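You operate a simulated robot arm through the tools that you are given. There is no shell and no other tool. Be economical: measure what you need, move in short steps, check, and stop when the job is done.

Carry out the task below with a simulated two-armed robot. There is one attempt and no reset: what you move stays moved.

JOB
Warm the large bearing to 60 C, then grease it as the card says.
Fine: dial to 60 first; grease it while still warm; warmer off; leave the nozzle over the bearing.
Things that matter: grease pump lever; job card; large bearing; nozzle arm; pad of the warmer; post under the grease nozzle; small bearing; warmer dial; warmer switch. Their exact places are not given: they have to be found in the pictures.

The check looks at the end state, three seconds after you hand in, the way a careful person would. Anything else that was tipped, shoved, dropped, spilled or broken makes it a failure.

ROBOT AND FRAMES
Two 7-joint arms with two-finger parallel grippers on one trunk, on a base that drives. Base frame: it is fixed to the floor where the robot stands at the start and does not move with it; the origin is under the middle of the robot, x ahead of it, y to its left, z up; the surface under the hand at the start is at about z = 800. Units: mm, degrees, N and s.
The left shoulder is at the start at [21, 138, 1270], the right one opposite. With the tool pointing down near the work surface each hand reaches from about 100 to 480 mm from the robot's upright axis, wherever it stands, measured 20 degrees to its own side. Places, roughly: grease pump lever [1500, 0, 1000]; job card [1300, 400, 900]; nozzle arm [1600, 0, 900]; pad of the warmer [500, 100, 900]; post under the grease nozzle [1600, -100, 800]; warmer dial [500, 0, 900]; warmer switch [600, 0, 900]. Payload 1.57 kg a hand.
Tool frame (each hand has its own): the origin (TCP) lies between the finger pads and is the grasp point; the fingertips stand 30 mm ahead of it; z points along the fingers, y is the line along which they close. Largest opening 80 mm; finger width 17, thickness 12; the body of the gripper, 40 by 82 mm, starts 80 mm behind the TCP.
Orientation is told as [roll, pitch, yaw] about the base's x, y, z axes, in that order, counted from this pose: with the fingers straight down and closing along the base's y, the tool's x points along the base's -x, its y along +y and its z along -z.

CONTROLS
- The arms move only by the tool send_rows. It takes "left_plan", "right_plan" or both (then of equal length, played together; a hand with none holds still); each is a list of rows, each an object (a shift or turn left out is 0, a gripper value left out holds the last) with "travel": the shift along the tool's x, y, z in mm, a list of three; "dr": the turn, a rotation vector about the tool's x, y, z in degrees, a list of three; "jaw": the closure, from 0 (fully open) to 1 (shut). In form: [{"travel": [dx, dy, dz], "dr": [wx, wy, wz], "jaw": jaw}, ...]. A call has 1 to 10 rows; each row is the pose to reach, as a shift and turn from the pose commanded when the call began, along the tool's axes at that moment. Each row takes 0.2 s and may step no farther than 50 mm and 8.6 degrees from the row before; otherwise, or with a gripper value out of range, the whole call is refused. Where a pose cannot be reached the arm comes as near as it can. A force on the tool above 90 N (or 10 N above the force at the start of the call, whichever is more), or a blocked arm, ends the call early, and 0.2 s more pass. The fingers move at their own pace (about 45 mm/s each) and stop on an object; they squeeze with about 43 N. The grip force told is the motor's: it shows also when the fingers shut on nothing. Time passes only in rows, and 0.2 s behind the last, so rows that repeat a pose let the fingers close. The reply holds the time, the measured pose of the TCP, the force on the tool along the base axes, the opening and the grip force, in the units named above and with some noise, with the torque about the TCP (base axes, N m) and any sound that the robot's microphone picked up.
- Cameras (640 x 400 px; columns grow to the right, rows downward): "scene" is now at [184.9, 3.9, 1143.7]; the picture's right is [0.07, -1.00, 0.00], its down [-0.67, -0.05, -0.74] and it looks along [0.74, 0.05, -0.67] (base axes); focal length 214 px, centre (320, 200). "left" rides on the left gripper at [72, 7, -122] in its tool frame; the picture's right is [-0.09, 1.00, 0.00], its down [-0.84, -0.08, -0.54] and it looks along [-0.54, -0.05, 0.84] (tool axes); focal length 238 px, centre (320, 200). "right" rides on the right gripper at [72, -7, -122] in its tool frame; the picture's right is [0.09, 1.00, 0.00], its down [-0.84, 0.08, -0.54] and it looks along [-0.54, 0.05, 0.84] (tool axes); focal length 238 px, centre (320, 200).
- camera(camera): a new picture of that camera. No time passes.
- move_column(by): slides the trunk up (or, below 0, down) by that many mm; the arms and the scene camera ride with it, the base frame stays. It gives what a move gives, with no picture.
- drive_base(legs): drives the robot by 1 to 6 legs, each [ahead, left, turn to the left] in mm, mm and degrees, along the robot's own axes; the way and the turn of a leg run together, so that a leg with both is an arc; at most 1500 mm and 180 degrees a leg. The arms and the cameras ride along, it lands a little off, and it stops where it bumps. It gives what a move gives.
- aim_head(pan, tilt): turns the head with the scene camera to pan (to the left, within 60 degrees either way) and tilt (down, from -29 to 69), counted from straight ahead of the robot. It gives what a move gives.
- pixel_to_xyz(camera, pixels): for up to 12 pixels [column, row] of the newest picture of that camera ("zoom" is the newest enlarged one), the place [x, y, z] in the base frame of the surface seen there, good to about 2 mm. No time passes.
- close_up(camera, box): a new picture of the part [left, top, right, bottom] of that camera's present view, enlarged. No time passes.
- job_done(): hands the job in; it is judged then, once.

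Go step by step. Measure first, check grasps and placings, and put right what went wrong. The budget is 80 turns and 58 pictures, counting those below and the enlarged ones. Unless the task says otherwise, let go and move clear before handing in, and close with one line.

The tools are called after ">>>" as name(argument=value, ...) on one line, values as JSON. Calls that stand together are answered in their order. send_rows: Moves the arms, as the interface text tells. Its arguments: {"type":"object","properties":{"left_plan":{"type":"array","items":{"type":"object","properties":{"travel":{"type":"array","items":{"type":"number"}},"dr":{"type":"array","items":{"type":"number"}},"jaw":{"type":"number"}}}},"right_plan":{"type":"array","items":{"type":"object","properties":{"travel":{"type":"array","items":{"type":"number"}},"dr":{"type":"array","items":{"type":"number"}},"jaw":{"type":"number"}}}}},"required":[]} The other tools are called the same way: move_column (by) slides the trunk up or down; drive_base (legs) drives the base; aim_head (pan, tilt) turns the head that bears the scene camera; camera (camera) takes a picture; pixel_to_xyz (camera, pixels) gives the place of the surface under pixels of a picture; close_up (camera, box) takes an enlarged picture of a part of a camera's view; job_done () hands the job in.

At the start:

```text
time: 0.0
left_position: [349.9, 194.3, 1132.2]
left_ee_rot: [-0.2, 24.7, 0.6]
left_ft_force: [-0.3, 0.4, 0.5]
left_moment: [0.05, -0.01, -0.01]
left_width: 80.1
left_finger_force: 0.1
right_position: [379.7, -158.6, 1126.5]
right_ee_rot: [0.0, 24.4, -0.4]
right_ft_force: [0.3, 0.0, 0.3]
right_moment: [0.0, 0.03, -0.01]
right_width: 79.9
right_finger_force: 0.1
trunk travel left (down, up): [-600.0, 640.0]
robot x, y, heading: [-0.6, 0.2, 0.1]
head pan, tilt: [4.0, 42.4]
```

scene: 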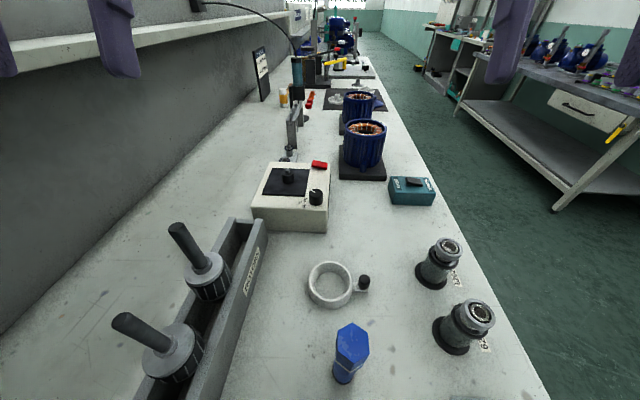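
right: 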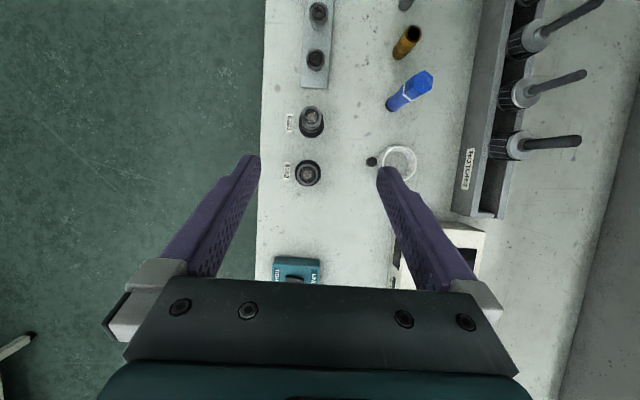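
left: 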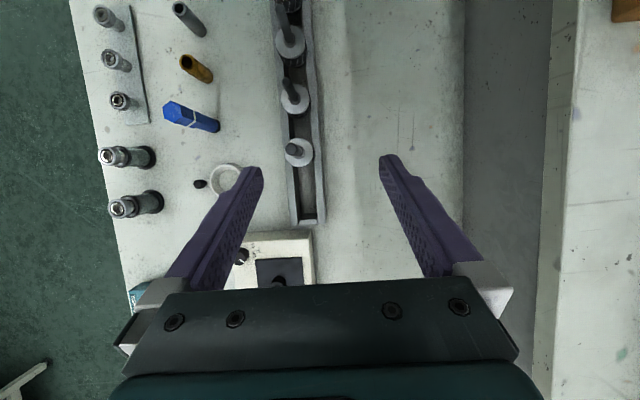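

The scene shows the warmer near (290,195), with the dial at (316,197) and the red switch at (320,165). There are two dark stacks with labels at (440,262) and (465,325). I'll look closer at these and at the far grease station.

>>> close_up(camera="scene", box=[240, 140, 500, 360])

>>> close_up(camera="scene", box=[240, 30, 400, 150])

>>> pixel_to_xyz(camera="scene", pixels=[[449, 247], [480, 312], [432, 283], [450, 345], [288, 177], [316, 195], [320, 165], [265, 190], [330, 285], [362, 283], [297, 105], [262, 75]])

```text
1.82 times, centred on (370, 250) of scene
```

zoom: 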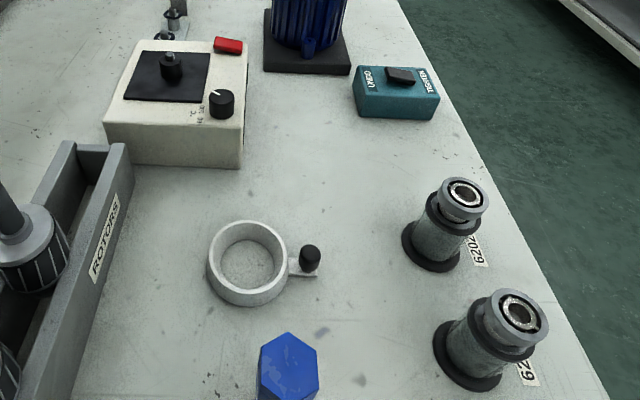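

```text
3.33 times, centred on (320, 90) of scene
```

zoom: 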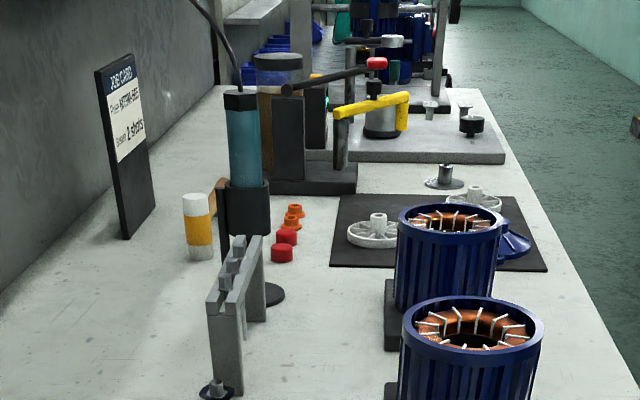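

```text
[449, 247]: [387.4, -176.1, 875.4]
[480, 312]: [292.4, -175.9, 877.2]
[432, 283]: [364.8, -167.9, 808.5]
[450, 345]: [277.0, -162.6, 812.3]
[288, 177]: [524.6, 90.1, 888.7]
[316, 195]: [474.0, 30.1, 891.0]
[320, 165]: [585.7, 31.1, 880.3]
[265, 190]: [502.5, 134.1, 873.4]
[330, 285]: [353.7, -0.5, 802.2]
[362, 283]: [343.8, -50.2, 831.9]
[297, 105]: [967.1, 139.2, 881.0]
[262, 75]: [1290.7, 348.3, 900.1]
```

The large bearing looks to be the one at (292,-176), and the card stands at (1290,348). I'll zoom in on the card, the bearing labels and the pump station.

>>> close_up(camera="scene", box=[254, 42, 286, 62])

>>> close_up(camera="scene", box=[300, 36, 380, 86])

>>> close_up(camera="scene", box=[250, 150, 346, 210])

>>> close_up(camera="scene", box=[400, 220, 528, 360])

>>> pixel_to_xyz(camera="zoom", pixels=[[400, 130], [320, 200]])

```text
16.00 times, centred on (270, 52) of scene
```

zoom: 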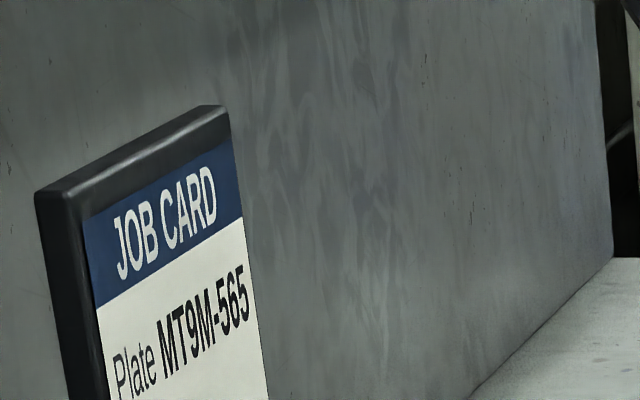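

```text
8.00 times, centred on (340, 61) of scene
```

zoom: 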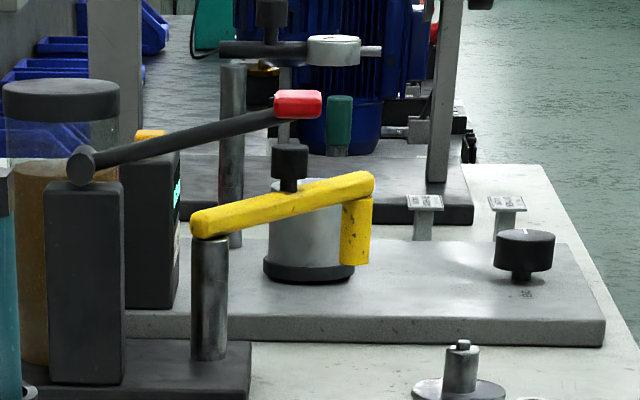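

```text
6.67 times, centred on (298, 180) of scene
```

zoom: 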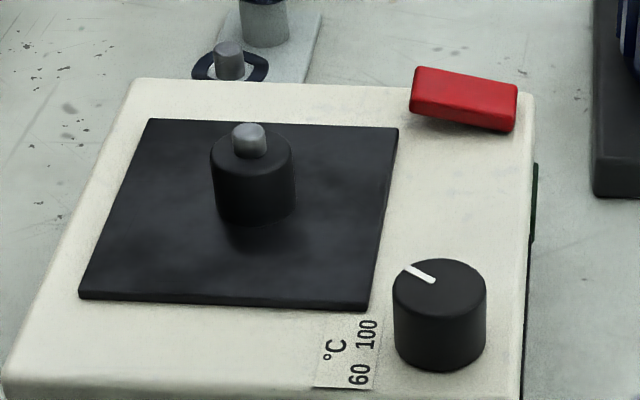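

```text
2.86 times, centred on (464, 290) of scene
```

zoom: 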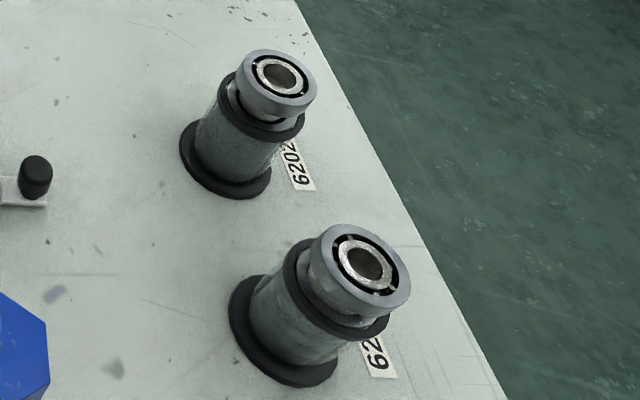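

```text
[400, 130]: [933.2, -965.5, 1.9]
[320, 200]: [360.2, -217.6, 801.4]
```

The label texts suggest the nearer bearing is the larger one. I'll read the lower part of the card and the scale by the dial, and look at the bearing from the right hand's camera.

>>> close_up(camera="scene", box=[248, 46, 288, 106])

>>> close_up(camera="right", box=[270, 90, 350, 200])

>>> close_up(camera="left", box=[100, 130, 170, 230])

```text
6.67 times, centred on (268, 76) of scene
```

zoom: 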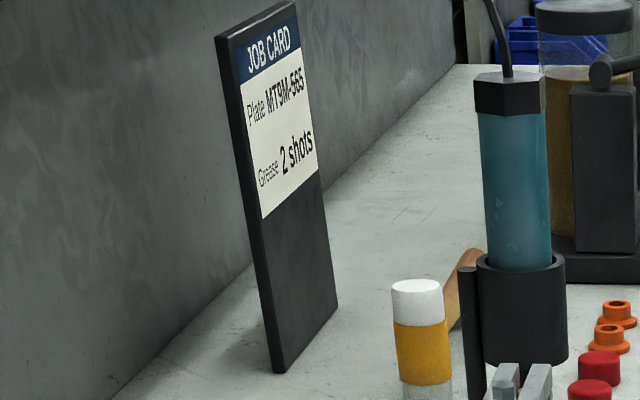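

```text
3.64 times, centred on (310, 145) of right
```

zoom: 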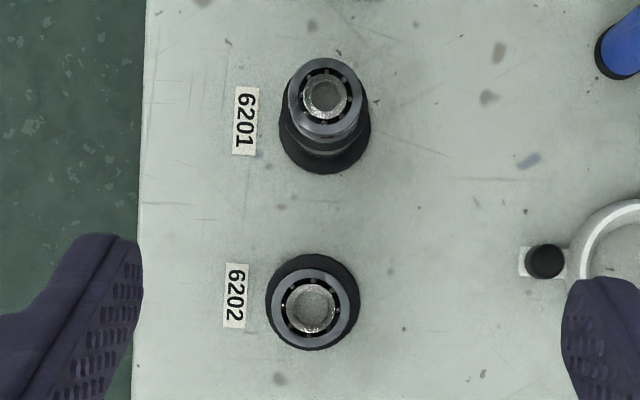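

```text
4.00 times, centred on (135, 180) of left
```

zoom: 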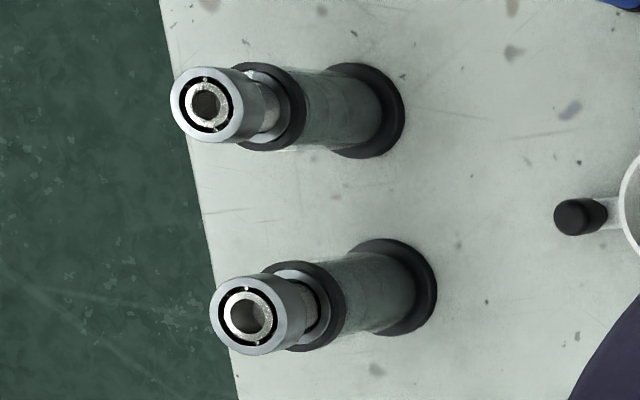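

The card says "Plate MT9M-565, grease 2 shots". The labels put 6202 at x≈387 and 6201 at x≈292, so I'll measure the real ring sizes in the left zoom, at (210-308, 315) and (170-243, 105).

>>> pixel_to_xyz(camera="zoom", pixels=[[213, 315], [303, 315], [250, 279], [255, 352], [173, 103], [240, 103], [206, 69], [206, 139], [222, 315], [246, 317], [300, 340], [205, 105]])

>>> pixel_to_xyz(camera="right", pixels=[[297, 173], [320, 173], [308, 162], [308, 184], [302, 115], [322, 115], [312, 108], [312, 126], [308, 174], [312, 117]])

```text
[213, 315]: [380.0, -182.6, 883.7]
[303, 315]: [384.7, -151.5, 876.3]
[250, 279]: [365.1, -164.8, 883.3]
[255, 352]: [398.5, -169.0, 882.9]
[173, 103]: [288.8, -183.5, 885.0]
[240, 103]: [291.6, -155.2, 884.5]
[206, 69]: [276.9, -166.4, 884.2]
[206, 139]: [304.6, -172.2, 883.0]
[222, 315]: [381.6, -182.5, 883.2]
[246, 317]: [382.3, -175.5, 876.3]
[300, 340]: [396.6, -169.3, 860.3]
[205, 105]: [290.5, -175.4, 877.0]
```

```text
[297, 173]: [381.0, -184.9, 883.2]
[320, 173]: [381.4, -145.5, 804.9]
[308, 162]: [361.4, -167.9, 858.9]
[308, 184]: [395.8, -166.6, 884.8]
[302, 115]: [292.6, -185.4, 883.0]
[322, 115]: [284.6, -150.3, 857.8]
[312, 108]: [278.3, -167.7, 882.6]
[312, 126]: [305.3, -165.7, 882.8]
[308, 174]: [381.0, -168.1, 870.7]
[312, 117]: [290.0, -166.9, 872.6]
```

Measured: 6202 is about 35 mm across, centred near (381,-168) with its top at 884. 6201 is about 29 mm, so the large bearing is 6202. Next I'll look down near the base to see where the bench is.

>>> aim_head(pan=0, tilt=69)

>>> camera(camera="scene")

```text
time: 0.9
left_position: [349.5, 194.1, 1131.7]
left_ee_rot: [0.0, 24.9, 0.6]
left_ft_force: [0.2, -0.5, -0.6]
left_moment: [0.04, 0.01, 0.0]
left_width: 80.1
left_finger_force: 0.1
right_position: [380.1, -160.0, 1125.4]
right_ee_rot: [0.0, 24.5, -0.3]
right_ft_force: [0.7, 1.2, 0.0]
right_moment: [-0.03, -0.03, -0.03]
right_width: 80.1
right_finger_force: 0.0
trunk travel left (down, up): [-600.0, 640.0]
robot x, y, heading: [-0.2, -0.3, -0.2]
head pan, tilt: [0.0, 68.8]
```

```text
45 pictures are left
```

scene: 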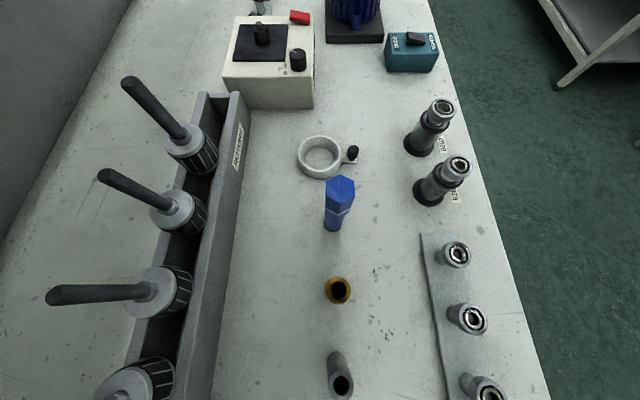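

The bench runs under the robot, and the dial now sits near (298,60). I'll zoom in on the dial to read its pointer and scale.

>>> close_up(camera="scene", box=[228, 6, 324, 86])

>>> pixel_to_xyz(camera="zoom", pixels=[[468, 293], [468, 330], [440, 300], [500, 300], [235, 165], [233, 200], [190, 210], [280, 210], [230, 270], [480, 72], [420, 385], [235, 225]])

```text
5.00 times, centred on (276, 46) of scene
```

zoom: 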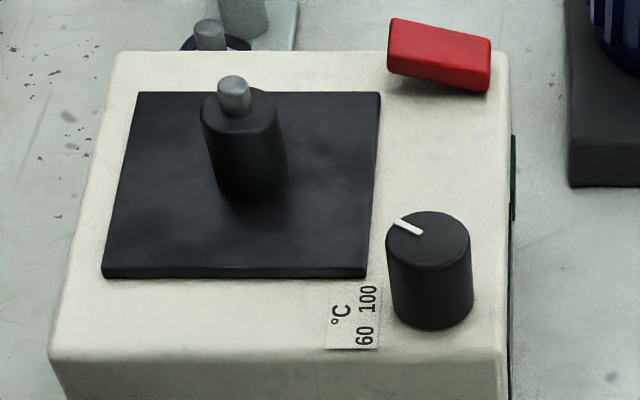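

```text
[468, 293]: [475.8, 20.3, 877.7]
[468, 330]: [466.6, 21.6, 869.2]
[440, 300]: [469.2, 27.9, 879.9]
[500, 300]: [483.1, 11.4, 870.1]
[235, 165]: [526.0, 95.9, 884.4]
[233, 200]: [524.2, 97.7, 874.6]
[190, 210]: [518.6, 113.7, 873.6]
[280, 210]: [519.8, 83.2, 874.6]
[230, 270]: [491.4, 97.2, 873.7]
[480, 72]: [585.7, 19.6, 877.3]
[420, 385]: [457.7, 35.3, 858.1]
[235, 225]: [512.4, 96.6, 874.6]
```

The pointer at (395-420, 220-232) points up and to the left, while the "60" mark is at (365,335) and "100" at (367,298). I'll measure these precisely.

>>> pixel_to_xyz(camera="zoom", pixels=[[397, 221], [421, 233], [428, 213], [388, 240], [469, 243], [428, 264], [365, 335], [367, 298], [430, 326], [236, 92], [236, 120], [210, 115]])

>>> pixel_to_xyz(camera="scene", pixels=[[262, 22], [299, 12], [299, 17], [292, 12], [308, 18], [320, 157], [353, 150], [440, 113]])

```text
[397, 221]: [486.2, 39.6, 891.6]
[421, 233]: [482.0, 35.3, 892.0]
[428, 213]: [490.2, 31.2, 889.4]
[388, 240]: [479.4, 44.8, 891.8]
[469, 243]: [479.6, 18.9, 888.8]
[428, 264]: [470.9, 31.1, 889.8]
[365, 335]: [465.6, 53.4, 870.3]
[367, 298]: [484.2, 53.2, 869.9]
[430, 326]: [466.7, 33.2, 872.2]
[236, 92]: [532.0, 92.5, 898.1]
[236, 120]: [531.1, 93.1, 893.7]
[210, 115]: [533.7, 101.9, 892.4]
```

```text
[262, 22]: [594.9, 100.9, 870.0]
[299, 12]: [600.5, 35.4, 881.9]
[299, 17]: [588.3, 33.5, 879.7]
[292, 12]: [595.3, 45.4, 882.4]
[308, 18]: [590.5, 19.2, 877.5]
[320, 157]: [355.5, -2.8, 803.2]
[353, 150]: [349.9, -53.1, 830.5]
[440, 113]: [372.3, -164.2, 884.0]
```

Dial centre is about (480,31.5), top 891. The pad's post is at (528,95), with its shoulder at about 893. I'll drive ahead 180 mm to bring everything well within reach and then look from above with a hand camera.

>>> drive_base(legs=[[180, 0, 0]])

>>> camera(camera="left")

>>> camera(camera="scene")

```text
time: 2.5
left_position: [534.8, 194.9, 1086.0]
left_ee_rot: [0.1, 25.0, 0.8]
left_ft_force: [0.6, 0.2, 0.1]
left_moment: [-0.03, 0.0, -0.02]
left_width: 80.0
left_finger_force: 0.1
right_position: [566.1, -158.4, 1078.3]
right_ee_rot: [0.1, 24.7, -0.2]
right_ft_force: [-0.5, 0.4, -0.1]
right_moment: [-0.05, -0.01, -0.02]
right_width: 80.1
right_finger_force: 0.0
trunk travel left (down, up): [-600.0, 640.0]
robot x, y, heading: [184.0, -3.4, -0.1]
head pan, tilt: [0.0, 68.8]
```

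```text
43 pictures are left
```

left: 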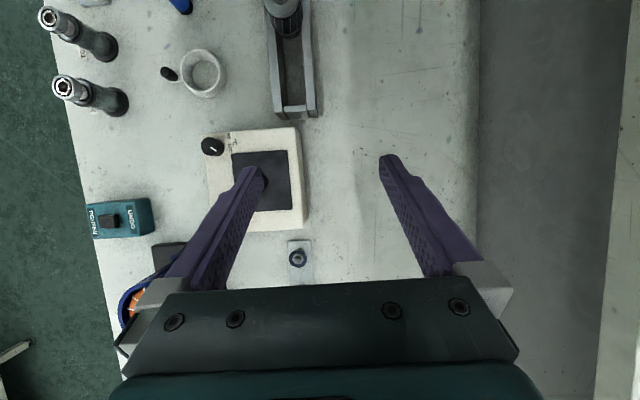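

```text
42 pictures are left
```

scene: 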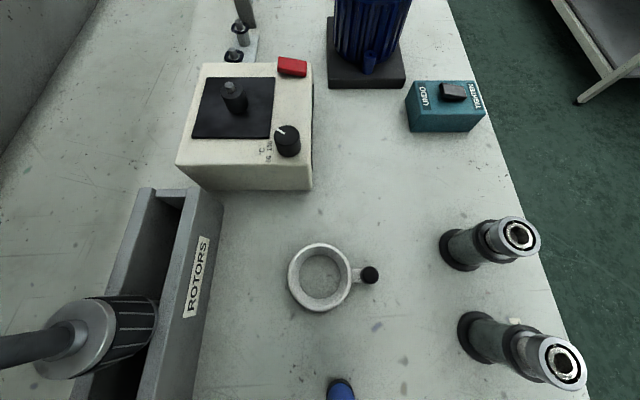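

The arms dropped about 46 mm with the drive, so I'll keep checking z. Now I'll zoom in on the dial in both views.

>>> close_up(camera="scene", box=[256, 110, 320, 174])

>>> pixel_to_xyz(camera="scene", pixels=[[287, 124], [275, 135], [299, 135], [287, 144], [280, 128], [521, 234], [231, 86], [233, 94], [292, 66], [278, 158], [265, 158], [269, 148]])

>>> close_up(camera="left", box=[190, 125, 254, 165])

>>> pixel_to_xyz(camera="zoom", pixels=[[320, 200], [200, 200]])

```text
6.25 times, centred on (288, 142) of scene
```

zoom: 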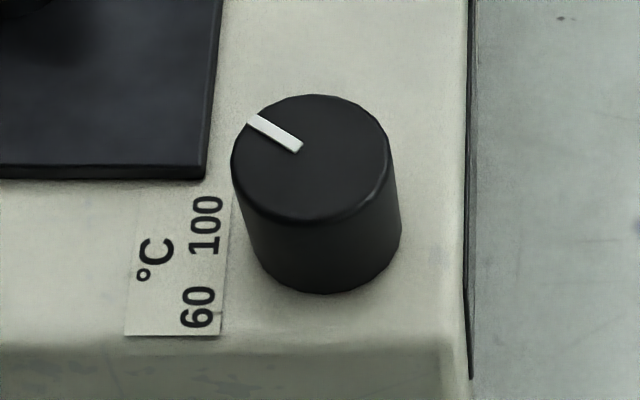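

```text
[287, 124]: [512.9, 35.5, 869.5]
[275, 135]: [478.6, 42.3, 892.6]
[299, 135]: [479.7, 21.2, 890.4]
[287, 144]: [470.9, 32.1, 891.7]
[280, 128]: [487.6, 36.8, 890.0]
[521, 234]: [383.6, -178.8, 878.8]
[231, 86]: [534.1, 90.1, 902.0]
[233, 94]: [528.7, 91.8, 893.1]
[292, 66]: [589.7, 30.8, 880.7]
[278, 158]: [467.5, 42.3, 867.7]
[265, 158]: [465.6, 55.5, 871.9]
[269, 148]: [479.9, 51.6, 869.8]
```

```text
10.00 times, centred on (222, 145) of left
```

zoom: 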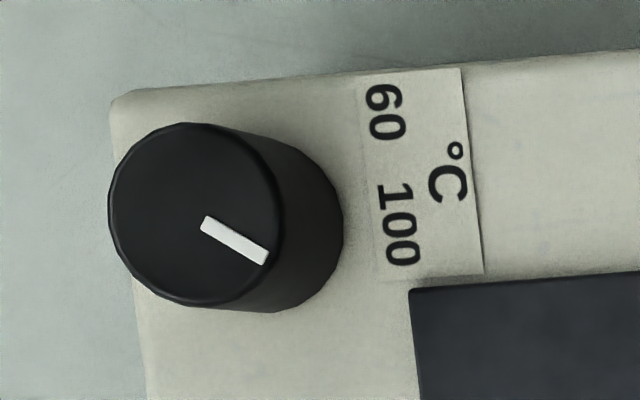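

```text
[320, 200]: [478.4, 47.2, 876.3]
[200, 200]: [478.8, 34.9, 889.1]
```

The pointer is about 30° past "100" and has to go to "60", roughly 33° towards −x from +y. I'll bring the left hand level above the dial, and level the right hand as well.

>>> send_rows(left_plan=[{"travel": [0, -33, 20], "dr": [0, -5, 0], "jaw": 0}, {"travel": [0, -66, 40], "dr": [0, -10, 0]}, {"travel": [0, -99, 60], "dr": [0, -15, 0]}, {"travel": [0, -132, 80], "dr": [0, -20, 0]}, {"travel": [0, -163.5, 100], "dr": [0, -25, 0]}, {"travel": [0, -163.5, 100], "dr": [0, -25, 0]}], right_plan=[{"travel": [0, 0, 0], "dr": [0, -5, 0], "jaw": 0}, {"travel": [40, 0, 0], "dr": [0, -10, 0]}, {"travel": [80, 0, 0], "dr": [0, -15, 0]}, {"travel": [120, 0, 0], "dr": [0, -20, 0]}, {"travel": [150, 0, 0], "dr": [0, -25, 0]}, {"travel": [150, 0, 0], "dr": [0, -25, 0]}])

```text
time: 3.6
left_position: [495.5, 39.8, 1001.6]
left_ee_rot: [-0.1, 1.2, 0.7]
left_ft_force: [0.6, 0.4, -0.2]
left_moment: [0.03, 0.0, 0.03]
left_width: 80.0
left_finger_force: 0.0
right_position: [410.6, -184.2, 1078.9]
right_ee_rot: [-11.8, 15.9, -4.3]
right_ft_force: [-0.3, 0.8, -0.3]
right_moment: [0.0, 0.0, 0.0]
right_width: 80.0
right_finger_force: 0.1
trunk travel left (down, up): [-600.0, 640.0]
robot x, y, heading: [190.8, 1.5, 0.1]
head pan, tilt: [0.0, 68.8]
stopped in row 5 (right hand): the arm was blocked; the commanded pose is now the measured one
```

The left hand is nearly over the dial. The right hand was blocked at the near limit while high up. Next I'll yaw the left hand by -33° over the dial and bring it down to just above it.

>>> send_rows(left_plan=[{"travel": [4, -2, 10], "dr": [0, -1, 8], "jaw": 0.3}, {"travel": [8, -4, 20], "dr": [0, -1.2, 16]}, {"travel": [12, -6, 30], "dr": [0, -1.2, 24]}, {"travel": [15.5, -8.3, 50], "dr": [0, -1.2, 32]}, {"travel": [15.5, -8.3, 60], "dr": [0, -1.2, 34]}, {"travel": [15.5, -8.3, 60], "dr": [0, -1.2, 34]}])

>>> camera(camera="left")

```text
time: 5.0
left_position: [477.0, 29.6, 941.2]
left_ee_rot: [-0.5, -0.1, -33.4]
left_ft_force: [0.6, 0.8, 0.2]
left_moment: [-0.02, -0.02, 0.0]
left_width: 56.1
left_finger_force: 0.0
right_position: [409.5, -185.1, 1079.1]
right_ee_rot: [-11.9, 15.9, -4.2]
right_ft_force: [-0.6, -0.1, -0.1]
right_moment: [0.0, -0.01, 0.01]
right_width: 80.0
right_finger_force: 0.1
trunk travel left (down, up): [-600.0, 640.0]
robot x, y, heading: [191.2, -1.7, -0.0]
head pan, tilt: [0.0, 68.8]
```

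```text
39 pictures are left
```

left: 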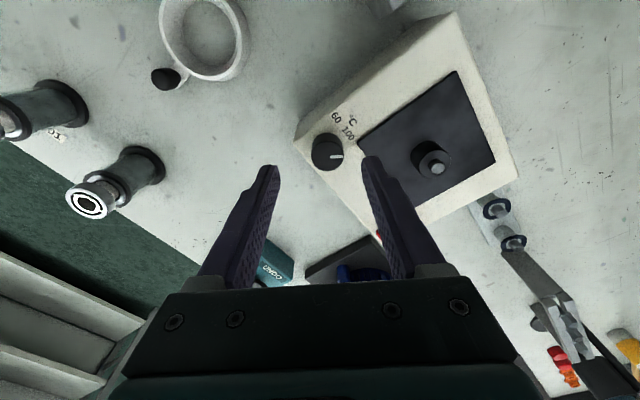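

The dial appears at (327,150) between the fingertips. I'll check its location from this view before going down.

>>> pixel_to_xyz(camera="left", pixels=[[327, 136], [314, 150], [340, 150], [327, 160], [327, 150], [431, 160], [340, 120], [352, 133]])

>>> close_up(camera="left", box=[288, 100, 368, 180])

```text
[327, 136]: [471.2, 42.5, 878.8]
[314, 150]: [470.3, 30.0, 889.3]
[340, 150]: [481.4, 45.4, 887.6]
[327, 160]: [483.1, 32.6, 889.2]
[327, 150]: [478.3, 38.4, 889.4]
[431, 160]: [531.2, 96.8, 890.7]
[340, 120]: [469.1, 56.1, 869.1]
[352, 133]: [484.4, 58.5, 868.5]
```

```text
5.00 times, centred on (328, 140) of left
```

zoom: 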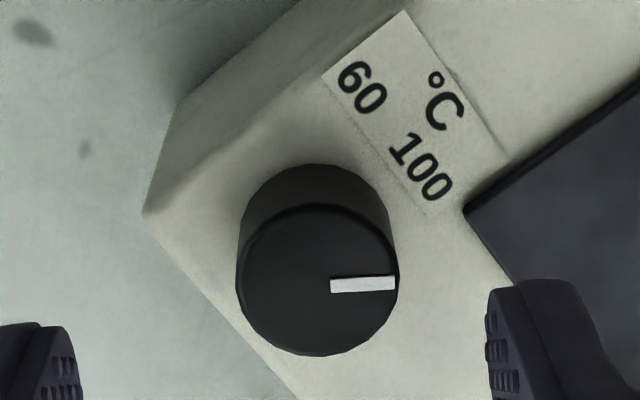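

The pointer lies along the tool's y, about 35° towards +x, and the knob centre is about 5 mm off along +y. I'll centre on it, descend to tip height 877 and close.

>>> send_rows(left_plan=[{"travel": [0, 5, 0]}, {"travel": [0, 5, 18]}, {"travel": [0, 5, 34]}, {"travel": [0, 5, 34], "jaw": 0.8}, {"travel": [0, 5, 34], "jaw": 0.8}, {"travel": [0, 5, 34], "jaw": 0.8}])

```text
time: 6.4
left_position: [480.6, 34.7, 908.0]
left_ee_rot: [-0.5, -0.1, -33.4]
left_ft_force: [1.1, 0.0, -3.7]
left_moment: [0.07, -0.26, 0.0]
left_width: 25.5
left_finger_force: 23.1
right_position: [411.2, -184.1, 1079.2]
right_ee_rot: [-11.9, 15.9, -4.4]
right_ft_force: [0.5, 0.5, -0.1]
right_moment: [0.0, -0.02, 0.0]
right_width: 80.0
right_finger_force: 0.0
trunk travel left (down, up): [-600.0, 640.0]
robot x, y, heading: [184.3, 0.5, 0.3]
head pan, tilt: [0.0, 68.8]
```

I have the knob gripped at 25.5 mm. Now I'll turn it +68° about base z, which is −z on the tool.

>>> send_rows(left_plan=[{"dr": [0, 0, -8]}, {"dr": [0, 0, -16]}, {"dr": [0, 0, -24]}, {"dr": [0, 0, -32]}, {"dr": [0, 0, -40]}, {"dr": [0, 0, -48]}, {"dr": [0, 0, -56]}, {"dr": [0, 0, -63]}, {"dr": [0, 0, -68]}, {"dr": [0, 0, -68]}])

>>> close_up(camera="scene", box=[240, 100, 336, 180])

```text
time: 8.6
left_position: [480.5, 32.8, 907.8]
left_ee_rot: [-0.3, 0.5, 34.9]
left_ft_force: [4.5, -1.4, -7.3]
left_moment: [0.31, -0.07, 0.02]
left_width: 25.4
left_finger_force: 36.6
right_position: [411.5, -184.0, 1078.1]
right_ee_rot: [-11.9, 15.8, -4.4]
right_ft_force: [0.1, 0.6, -0.4]
right_moment: [0.03, 0.02, -0.01]
right_width: 80.3
right_finger_force: 0.1
trunk travel left (down, up): [-600.0, 640.0]
robot x, y, heading: [189.1, 1.3, 0.3]
head pan, tilt: [0.0, 68.8]
```

```text
5.00 times, centred on (288, 140) of scene
```

zoom: 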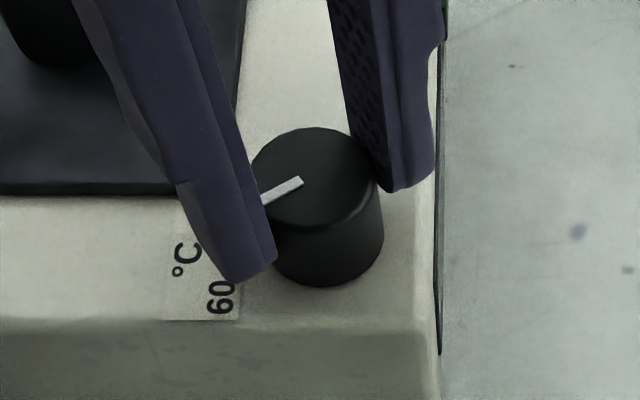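

Turned, and no sound was heard. I'll open, lift and check where the pointer ended up.

>>> send_rows(left_plan=[{"jaw": 0.3}, {"jaw": 0.3}, {"travel": [0, 0, -25], "jaw": 0.3}, {"travel": [0, 0, -60]}, {"travel": [0, 0, -70]}])

>>> close_up(camera="scene", box=[240, 100, 336, 180])

>>> close_up(camera="left", box=[280, 100, 376, 180])

```text
time: 9.8
left_position: [479.1, 35.4, 976.6]
left_ee_rot: [-0.2, 0.5, 34.7]
left_ft_force: [-0.2, 0.4, 0.4]
left_moment: [-0.01, 0.0, 0.01]
left_width: 56.0
left_finger_force: 0.1
right_position: [409.7, -185.2, 1078.7]
right_ee_rot: [-11.9, 15.9, -4.2]
right_ft_force: [0.1, -0.7, 1.1]
right_moment: [0.0, -0.03, -0.04]
right_width: 80.1
right_finger_force: 0.1
trunk travel left (down, up): [-600.0, 640.0]
robot x, y, heading: [184.5, 0.1, 0.1]
head pan, tilt: [0.0, 68.8]
```

```text
5.00 times, centred on (288, 140) of scene
```

zoom: 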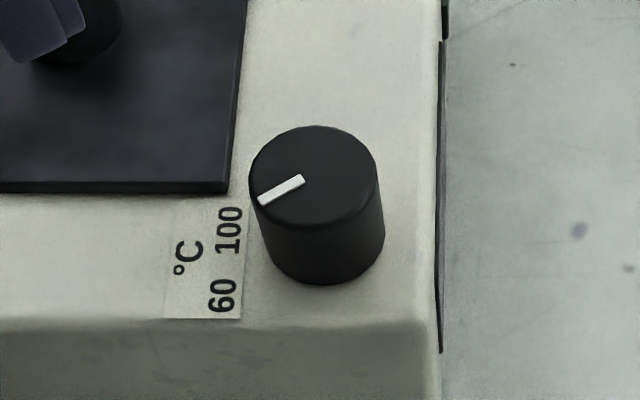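

```text
5.00 times, centred on (328, 140) of left
```

zoom: 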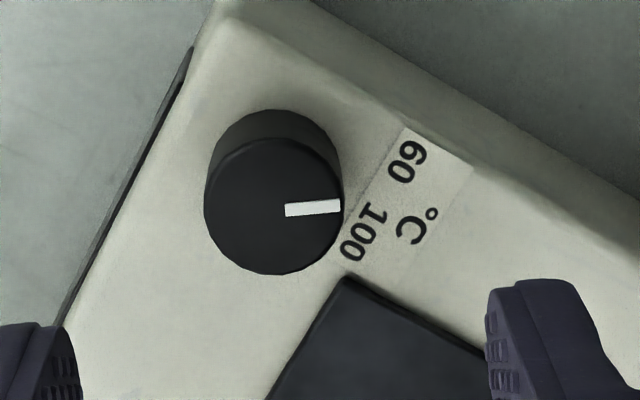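

The pointer now aims at 60. It was symmetric about the label before, so it read 100 at the start. Next I'll move the left hand aside and bring the right hand level above the 6202 bearing.

>>> send_rows(left_plan=[{"travel": [0, 0, -30], "dr": [0, 0, 7]}, {"travel": [-20, 30, -50], "dr": [0, 0, 14]}, {"travel": [-45, 60, -50], "dr": [0, 0, 21]}, {"travel": [-65, 90, -50], "dr": [0, 0, 28]}, {"travel": [-86, 123, -50], "dr": [0, 0, 35]}, {"travel": [-86, 123, -50], "dr": [0, 0, 35]}], right_plan=[{"travel": [0, 7, 30], "dr": [0, 0, 0], "jaw": 0.2}, {"travel": [1, 15, 60], "dr": [-4, -5.5, -1.5]}, {"travel": [2, 25, 85], "dr": [-8, -10.5, -2.8]}, {"travel": [2, 35.6, 99], "dr": [-11.9, -15.9, -4.2]}, {"travel": [2, 35.6, 99], "dr": [-11.9, -15.9, -4.2]}, {"travel": [2, 35.6, 99], "dr": [-11.9, -15.9, -4.2]}])

>>> camera(camera="right")

```text
time: 11.4
left_position: [496.2, 153.0, 1032.4]
left_ee_rot: [-2.4, -1.7, -2.6]
left_ft_force: [0.9, -0.2, -0.2]
left_moment: [-0.03, 0.03, 0.01]
left_width: 55.9
left_finger_force: 0.1
right_position: [401.0, -185.0, 978.3]
right_ee_rot: [0.2, 0.0, 0.9]
right_ft_force: [-0.3, -0.1, -0.2]
right_moment: [0.07, 0.04, 0.04]
right_width: 64.1
right_finger_force: 0.1
right hand out of reach, approached as far as the arm can: row 4, 5, 6
trunk travel left (down, up): [-600.0, 640.0]
robot x, y, heading: [189.9, -6.1, -0.7]
head pan, tilt: [0.0, 68.8]
stopped in row 6 (left hand): the arm was blocked; the commanded pose is now the measured one
```

```text
34 pictures are left
```

right: 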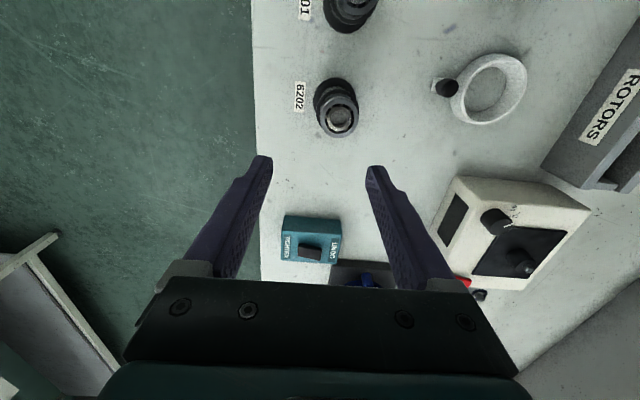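

The right hand is at its near reach limit. I'll drive back 90 mm so the bearing is comfortably in reach.

>>> drive_base(legs=[[-90, 0, 0]])

>>> camera(camera="right")

>>> pixel_to_xyz(camera="right", pixels=[[320, 200], [320, 170]])

```text
time: 12.4
left_position: [445.5, 152.0, 1034.2]
left_ee_rot: [-2.3, -1.9, -3.5]
left_ft_force: [0.3, -0.3, 0.2]
left_moment: [0.0, 0.02, -0.01]
left_width: 56.1
left_finger_force: 0.1
right_position: [348.1, -179.9, 976.0]
right_ee_rot: [0.7, 0.4, 0.8]
right_ft_force: [0.3, 0.2, 0.8]
right_moment: [0.01, -0.01, 0.0]
right_width: 63.9
right_finger_force: 0.0
trunk travel left (down, up): [-600.0, 640.0]
robot x, y, heading: [142.2, -1.3, -0.7]
head pan, tilt: [0.0, 68.8]
stopped in leg 1: the robot was blocked; the commanded pose is now the measured one
```

```text
33 pictures are left
```

right: 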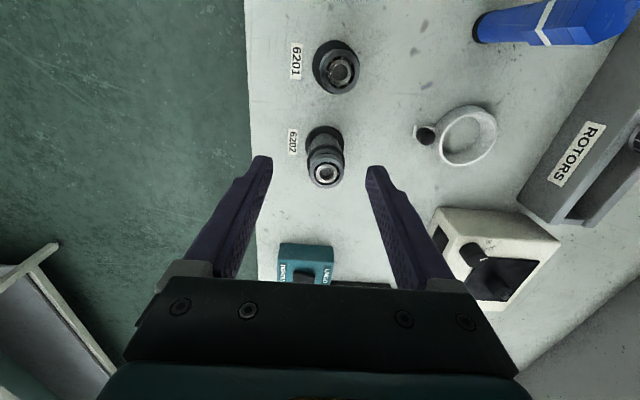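

```text
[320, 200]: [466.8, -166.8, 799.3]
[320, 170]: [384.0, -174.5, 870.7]
```

The base stopped early at x≈142 as if something was in the way, and the left arm was blocked before that. I'll check the surroundings for contact.

>>> aim_head(pan=40, tilt=40)

>>> camera(camera="scene")

>>> camera(camera="left")

```text
time: 13.5
left_position: [446.0, 153.0, 1034.2]
left_ee_rot: [-2.3, -1.7, -3.4]
left_ft_force: [-0.2, -1.0, 0.5]
left_moment: [0.0, 0.01, 0.02]
left_width: 55.8
left_finger_force: 0.2
right_position: [350.2, -180.7, 977.4]
right_ee_rot: [0.5, 0.4, 0.8]
right_ft_force: [-0.1, 0.1, 0.3]
right_moment: [0.0, 0.01, -0.02]
right_width: 63.9
right_finger_force: 0.0
trunk travel left (down, up): [-600.0, 640.0]
robot x, y, heading: [139.9, -6.5, -0.4]
head pan, tilt: [40.0, 40.0]
```

```text
32 pictures are left
```

scene: 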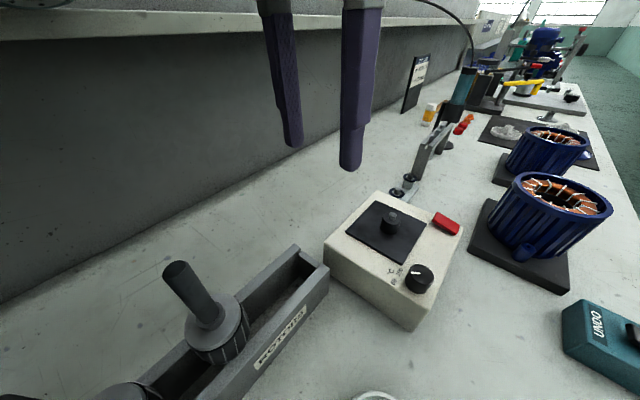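

```text
31 pictures are left
```

left: 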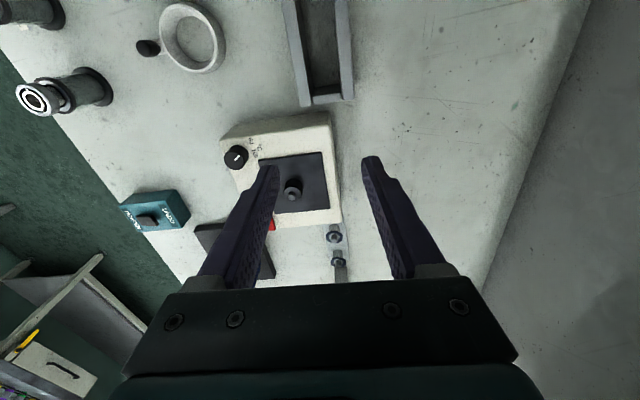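

Nothing has been disturbed. The left elbow is probably brushing the shelf, so I'll bear that in mind. From x≈142 the bearing should be within reach, so I'll move the right hand over it.

>>> send_rows(right_plan=[{"travel": [-16, 6, 10], "dr": [-0.4, 0, 0.8]}, {"travel": [-32, 12, 25], "dr": [-0.4, 0, 0.8]}, {"travel": [-32, 12, 40], "dr": [-0.4, 0, 0.8]}, {"travel": [-32, 12, 40], "dr": [-0.4, 0, 0.8]}])

>>> close_up(camera="right", box=[250, 100, 390, 190])

>>> pixel_to_xyz(camera="scene", pixels=[[150, 27], [70, 35], [380, 22], [445, 222]])

```text
time: 14.5
left_position: [445.9, 152.9, 1034.1]
left_ee_rot: [-2.5, -1.8, -3.3]
left_ft_force: [0.1, -0.1, -0.7]
left_moment: [0.03, -0.01, -0.02]
left_width: 55.8
left_finger_force: 0.0
right_position: [383.2, -169.2, 936.8]
right_ee_rot: [0.8, 0.3, -0.1]
right_ft_force: [-0.1, -0.5, 0.1]
right_moment: [0.0, 0.0, 0.01]
right_width: 64.2
right_finger_force: 0.1
trunk travel left (down, up): [-600.0, 640.0]
robot x, y, heading: [143.5, -4.2, -0.9]
head pan, tilt: [40.0, 40.0]
```

```text
4.44 times, centred on (320, 145) of right
```

zoom: 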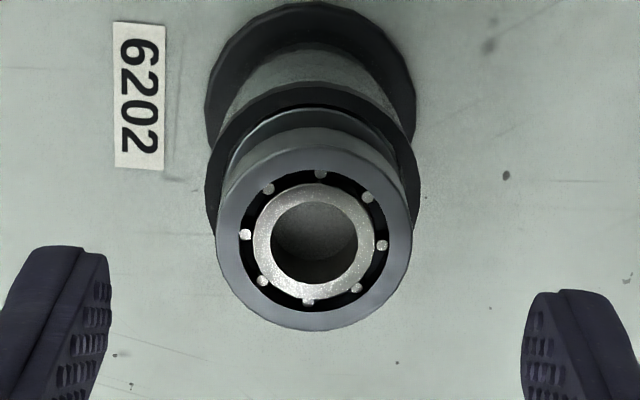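

```text
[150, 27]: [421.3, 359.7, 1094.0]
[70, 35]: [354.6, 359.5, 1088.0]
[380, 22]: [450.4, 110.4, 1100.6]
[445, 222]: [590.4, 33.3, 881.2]
```

The bearing is centred between the fingers, at (314,237) against a finger midpoint of about 313. I'll measure the heights of the bearing and flange.

>>> pixel_to_xyz(camera="zoom", pixels=[[222, 237], [405, 237], [314, 163], [314, 324], [314, 150], [240, 130], [314, 115], [212, 150], [415, 170], [395, 150]])

```text
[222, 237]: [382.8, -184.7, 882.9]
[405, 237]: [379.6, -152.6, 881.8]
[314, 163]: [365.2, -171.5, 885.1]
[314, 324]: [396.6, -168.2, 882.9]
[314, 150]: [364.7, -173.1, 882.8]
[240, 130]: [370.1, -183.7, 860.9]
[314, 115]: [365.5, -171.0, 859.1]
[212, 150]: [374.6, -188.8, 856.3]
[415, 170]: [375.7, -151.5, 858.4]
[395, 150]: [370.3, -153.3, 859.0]
```

The bearing is centred at (381,-169) with its top at 883 and the flange at about 860. I'll descend so the tips reach about 866, then close.

>>> send_rows(right_plan=[{"travel": [2, 0, 15], "dr": [0.8, 0, 0]}, {"travel": [2, 0, 30], "dr": [0.8, 0, 0]}, {"travel": [2, 0, 40], "dr": [0.8, 0, 0]}, {"travel": [2, 0, 40], "dr": [0.8, 0, 0], "jaw": 0.8}, {"travel": [2, 0, 40], "dr": [0.8, 0, 0], "jaw": 0.8}, {"travel": [2, 0, 40], "dr": [0.8, 0, 0], "jaw": 0.8}, {"travel": [2, 0, 40], "dr": [0.8, 0, 0], "jaw": 0.8}])

>>> close_up(camera="right", box=[250, 120, 390, 210])

```text
time: 16.1
left_position: [446.7, 151.6, 1034.9]
left_ee_rot: [-2.4, -1.8, -3.3]
left_ft_force: [0.3, 0.3, -1.0]
left_moment: [0.04, 0.01, -0.01]
left_width: 55.6
left_finger_force: 0.1
right_position: [379.6, -168.9, 895.9]
right_ee_rot: [0.1, 0.2, 0.0]
right_ft_force: [-0.5, -1.0, 0.2]
right_moment: [0.01, 0.0, 0.0]
right_width: 32.3
right_finger_force: 32.5
trunk travel left (down, up): [-600.0, 640.0]
robot x, y, heading: [141.2, -7.7, -0.6]
head pan, tilt: [40.0, 40.0]
```

```text
4.44 times, centred on (320, 165) of right
```

zoom: 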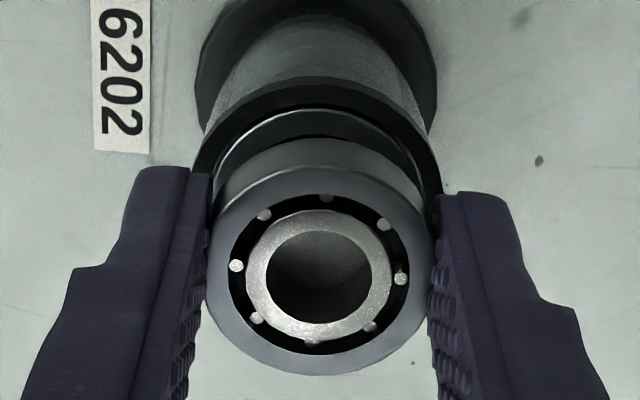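

The bearing is gripped at 32 mm, which matches its measured diameter. I'll lift and check.

>>> send_rows(right_plan=[{"travel": [0, 0, -15]}, {"travel": [0, 0, -35]}, {"travel": [0, 0, -60]}, {"travel": [0, 0, -75]}, {"travel": [0, 0, -75]}])

>>> camera(camera="right")

```text
time: 17.3
left_position: [445.7, 152.1, 1035.5]
left_ee_rot: [-2.5, -1.8, -3.3]
left_ft_force: [-0.4, 0.4, 0.6]
left_moment: [0.01, 0.0, 0.0]
left_width: 56.0
left_finger_force: 0.1
right_position: [380.3, -168.8, 974.8]
right_ee_rot: [-0.1, 0.4, 0.0]
right_ft_force: [-0.2, 0.1, 0.1]
right_moment: [-0.03, 0.0, 0.0]
right_width: 32.3
right_finger_force: 40.7
trunk travel left (down, up): [-600.0, 640.0]
robot x, y, heading: [140.6, -8.3, -0.7]
head pan, tilt: [40.0, 40.0]
```

```text
28 pictures are left
```

right: 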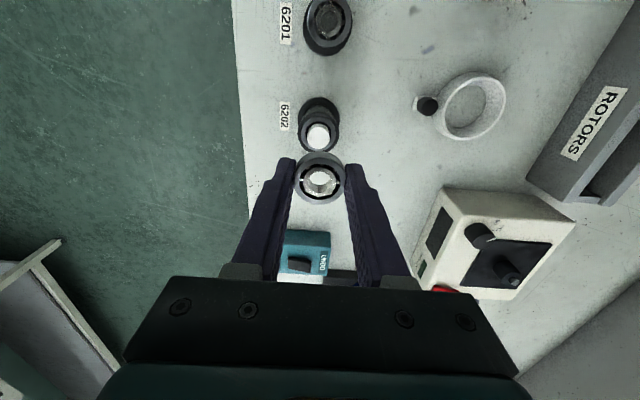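

The large bearing is lifted cleanly. The left hand is in the way of the pad and near the shelf, so I'll move the base right and turn it 30° left. That puts the pad in front of the right hand and moves the left arm away from the shelf.

>>> drive_base(legs=[[0, -123, 0], [40, 0, 0], [0, 0, 30]])

>>> aim_head(pan=0, tilt=55)

>>> camera(camera="scene")

```text
time: 20.5
left_position: [356.7, 169.0, 1034.4]
left_ee_rot: [-1.7, -1.5, 27.0]
left_ft_force: [0.2, -0.4, -0.1]
left_moment: [-0.03, 0.0, 0.01]
left_width: 55.8
left_finger_force: 0.0
right_position: [461.0, -142.0, 972.1]
right_ee_rot: [0.7, 0.5, 30.0]
right_ft_force: [-0.5, -1.0, -0.6]
right_moment: [0.01, -0.02, -0.05]
right_width: 32.5
right_finger_force: 40.1
trunk travel left (down, up): [-600.0, 640.0]
robot x, y, heading: [179.1, -129.6, 29.7]
head pan, tilt: [40.0, 40.0]
```

```text
time: 21.5
left_position: [356.7, 168.4, 1033.1]
left_ee_rot: [-1.7, -1.5, 27.0]
left_ft_force: [-0.1, -0.2, -0.5]
left_moment: [0.01, -0.01, 0.04]
left_width: 55.8
left_finger_force: 0.0
right_position: [461.1, -142.3, 972.9]
right_ee_rot: [0.6, 0.5, 30.1]
right_ft_force: [0.6, -0.4, -0.6]
right_moment: [-0.02, 0.0, 0.02]
right_width: 32.1
right_finger_force: 41.3
trunk travel left (down, up): [-600.0, 640.0]
robot x, y, heading: [181.5, -127.1, 29.5]
head pan, tilt: [0.0, 55.0]
```

```text
27 pictures are left
```

scene: 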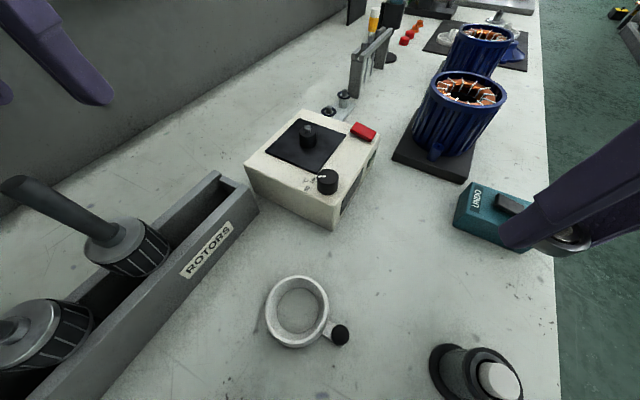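

Everything is clear. I'll measure the peg at (308,130) in a zoom and look at the panel on the warmer's side.

>>> close_up(camera="scene", box=[276, 105, 388, 225])

>>> pixel_to_xyz(camera="scene", pixels=[[308, 126], [308, 130], [302, 133], [315, 133], [308, 136], [308, 123], [303, 129], [313, 129], [362, 130], [303, 112], [345, 124], [270, 148]])

```text
3.33 times, centred on (332, 165) of scene
```

zoom: 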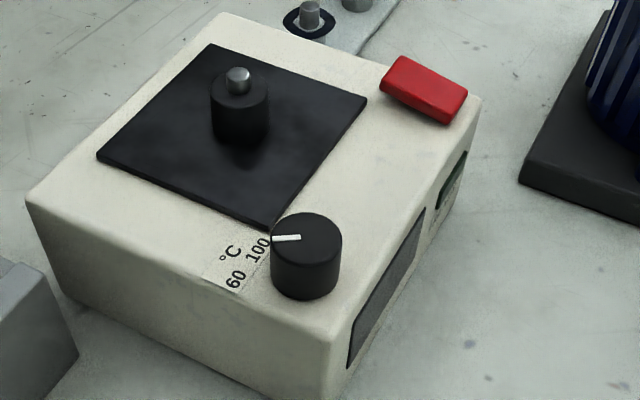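

```text
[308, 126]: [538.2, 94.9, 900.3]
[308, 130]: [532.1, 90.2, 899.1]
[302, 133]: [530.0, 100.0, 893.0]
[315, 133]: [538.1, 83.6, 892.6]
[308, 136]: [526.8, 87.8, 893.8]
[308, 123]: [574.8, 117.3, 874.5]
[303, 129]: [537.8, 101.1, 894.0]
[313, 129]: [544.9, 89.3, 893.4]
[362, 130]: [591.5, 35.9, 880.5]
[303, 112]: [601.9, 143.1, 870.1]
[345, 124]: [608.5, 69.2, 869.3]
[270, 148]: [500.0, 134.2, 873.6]
```

The peg centre fits (535.3,92.7), with its shoulder at 893 and tip at 900. I'll carry the bearing over it at height.

>>> send_rows(right_plan=[{"travel": [-31, 28, 0]}, {"travel": [-62, 56, 0]}, {"travel": [-92, 84, 0]}, {"travel": [-122, 112, 0]}, {"travel": [-152, 140, 0]}, {"travel": [-181.6, 166.5, 0]}, {"travel": [-181.6, 166.5, 0]}, {"travel": [-181.6, 166.5, 15]}, {"travel": [-181.6, 166.5, 15]}])

>>> camera(camera="right")

```text
time: 23.5
left_position: [355.9, 168.8, 1033.7]
left_ee_rot: [-1.7, -1.5, 27.0]
left_ft_force: [0.4, 0.1, 0.7]
left_moment: [-0.03, -0.03, 0.02]
left_width: 56.2
left_finger_force: 0.0
right_position: [535.1, 93.9, 958.9]
right_ee_rot: [0.7, 0.5, 30.1]
right_ft_force: [-0.3, -0.5, -0.9]
right_moment: [-0.03, 0.04, 0.02]
right_width: 32.3
right_finger_force: 40.7
trunk travel left (down, up): [-600.0, 640.0]
robot x, y, heading: [181.8, -125.2, 29.5]
head pan, tilt: [0.0, 55.0]
```

```text
25 pictures are left
```

right: 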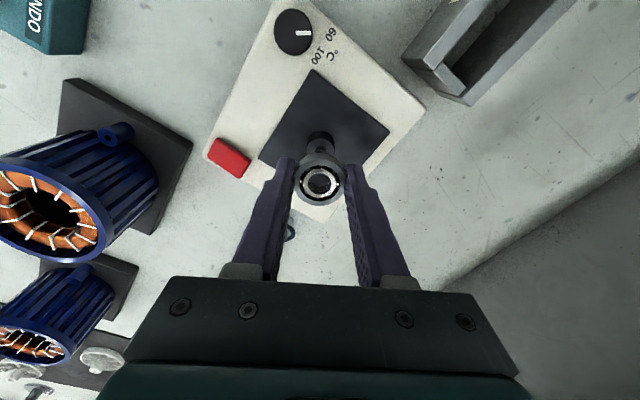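

The bearing is near (321,180) and the peg just past it near (322,145). I'll measure both.

>>> pixel_to_xyz(camera="right", pixels=[[304, 181], [338, 181], [321, 164], [321, 199], [322, 146], [316, 146], [329, 146], [311, 140], [333, 140], [322, 151]])

>>> close_up(camera="right", box=[272, 120, 368, 210])

```text
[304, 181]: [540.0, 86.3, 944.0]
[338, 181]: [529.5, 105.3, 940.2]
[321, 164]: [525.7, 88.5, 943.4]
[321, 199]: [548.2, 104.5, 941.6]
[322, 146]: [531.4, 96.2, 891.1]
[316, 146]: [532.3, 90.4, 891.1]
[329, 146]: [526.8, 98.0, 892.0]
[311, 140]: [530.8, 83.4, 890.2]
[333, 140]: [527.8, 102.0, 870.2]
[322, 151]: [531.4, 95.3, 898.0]
```

```text
4.44 times, centred on (320, 165) of right
```

zoom: 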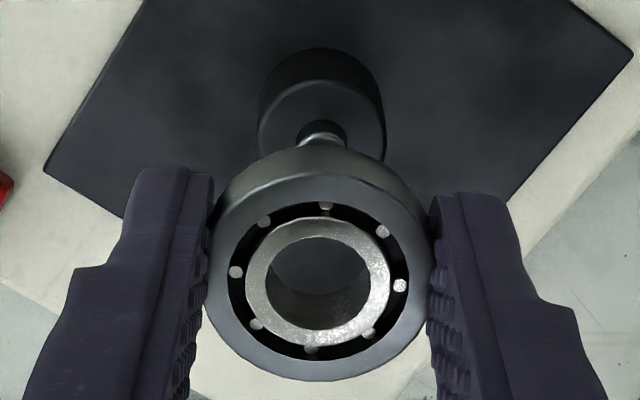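

The bearing's centre is about (535.5,96). I'll refine the peg's centre from this zoom.

>>> pixel_to_xyz(camera="zoom", pixels=[[264, 125], [380, 125], [320, 84], [285, 95], [360, 95], [322, 126], [310, 135], [336, 135], [212, 272], [426, 272], [320, 182], [315, 376]])

```text
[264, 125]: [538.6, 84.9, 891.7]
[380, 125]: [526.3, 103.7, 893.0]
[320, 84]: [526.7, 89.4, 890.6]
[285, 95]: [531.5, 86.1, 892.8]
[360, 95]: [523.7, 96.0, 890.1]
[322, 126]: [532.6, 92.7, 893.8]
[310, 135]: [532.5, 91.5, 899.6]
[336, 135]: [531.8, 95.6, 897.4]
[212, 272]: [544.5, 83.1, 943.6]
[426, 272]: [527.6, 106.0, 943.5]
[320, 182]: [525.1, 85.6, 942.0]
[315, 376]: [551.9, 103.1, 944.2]
```

The bearing is about 1.8 mm off along the tool's −x, so I'll shift and descend to just above the seat.

>>> send_rows(right_plan=[{"travel": [1.8, 0, 12]}, {"travel": [1.8, 0, 24]}, {"travel": [1.8, 0, 30]}, {"travel": [1.8, 0, 34]}, {"travel": [1.8, 0, 37]}, {"travel": [1.8, 0, 37]}])

>>> close_up(camera="scene", box=[276, 95, 372, 175])

```text
time: 24.9
left_position: [356.3, 167.6, 1034.4]
left_ee_rot: [-1.7, -1.4, 27.0]
left_ft_force: [0.0, -0.8, -0.3]
left_moment: [-0.01, 0.01, -0.03]
left_width: 56.2
left_finger_force: 0.2
right_position: [532.9, 92.5, 919.3]
right_ee_rot: [0.6, 0.5, 30.2]
right_ft_force: [0.7, -0.2, -0.4]
right_moment: [-0.01, 0.03, 0.0]
right_width: 32.1
right_finger_force: 40.6
trunk travel left (down, up): [-600.0, 640.0]
robot x, y, heading: [178.4, -122.7, 29.8]
head pan, tilt: [0.0, 55.0]
```

```text
5.00 times, centred on (324, 135) of scene
```

zoom: 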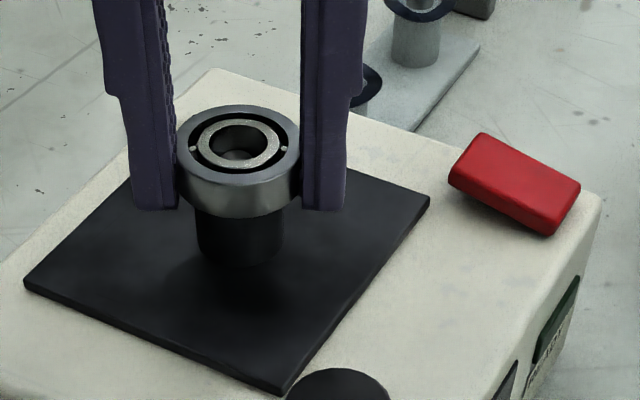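

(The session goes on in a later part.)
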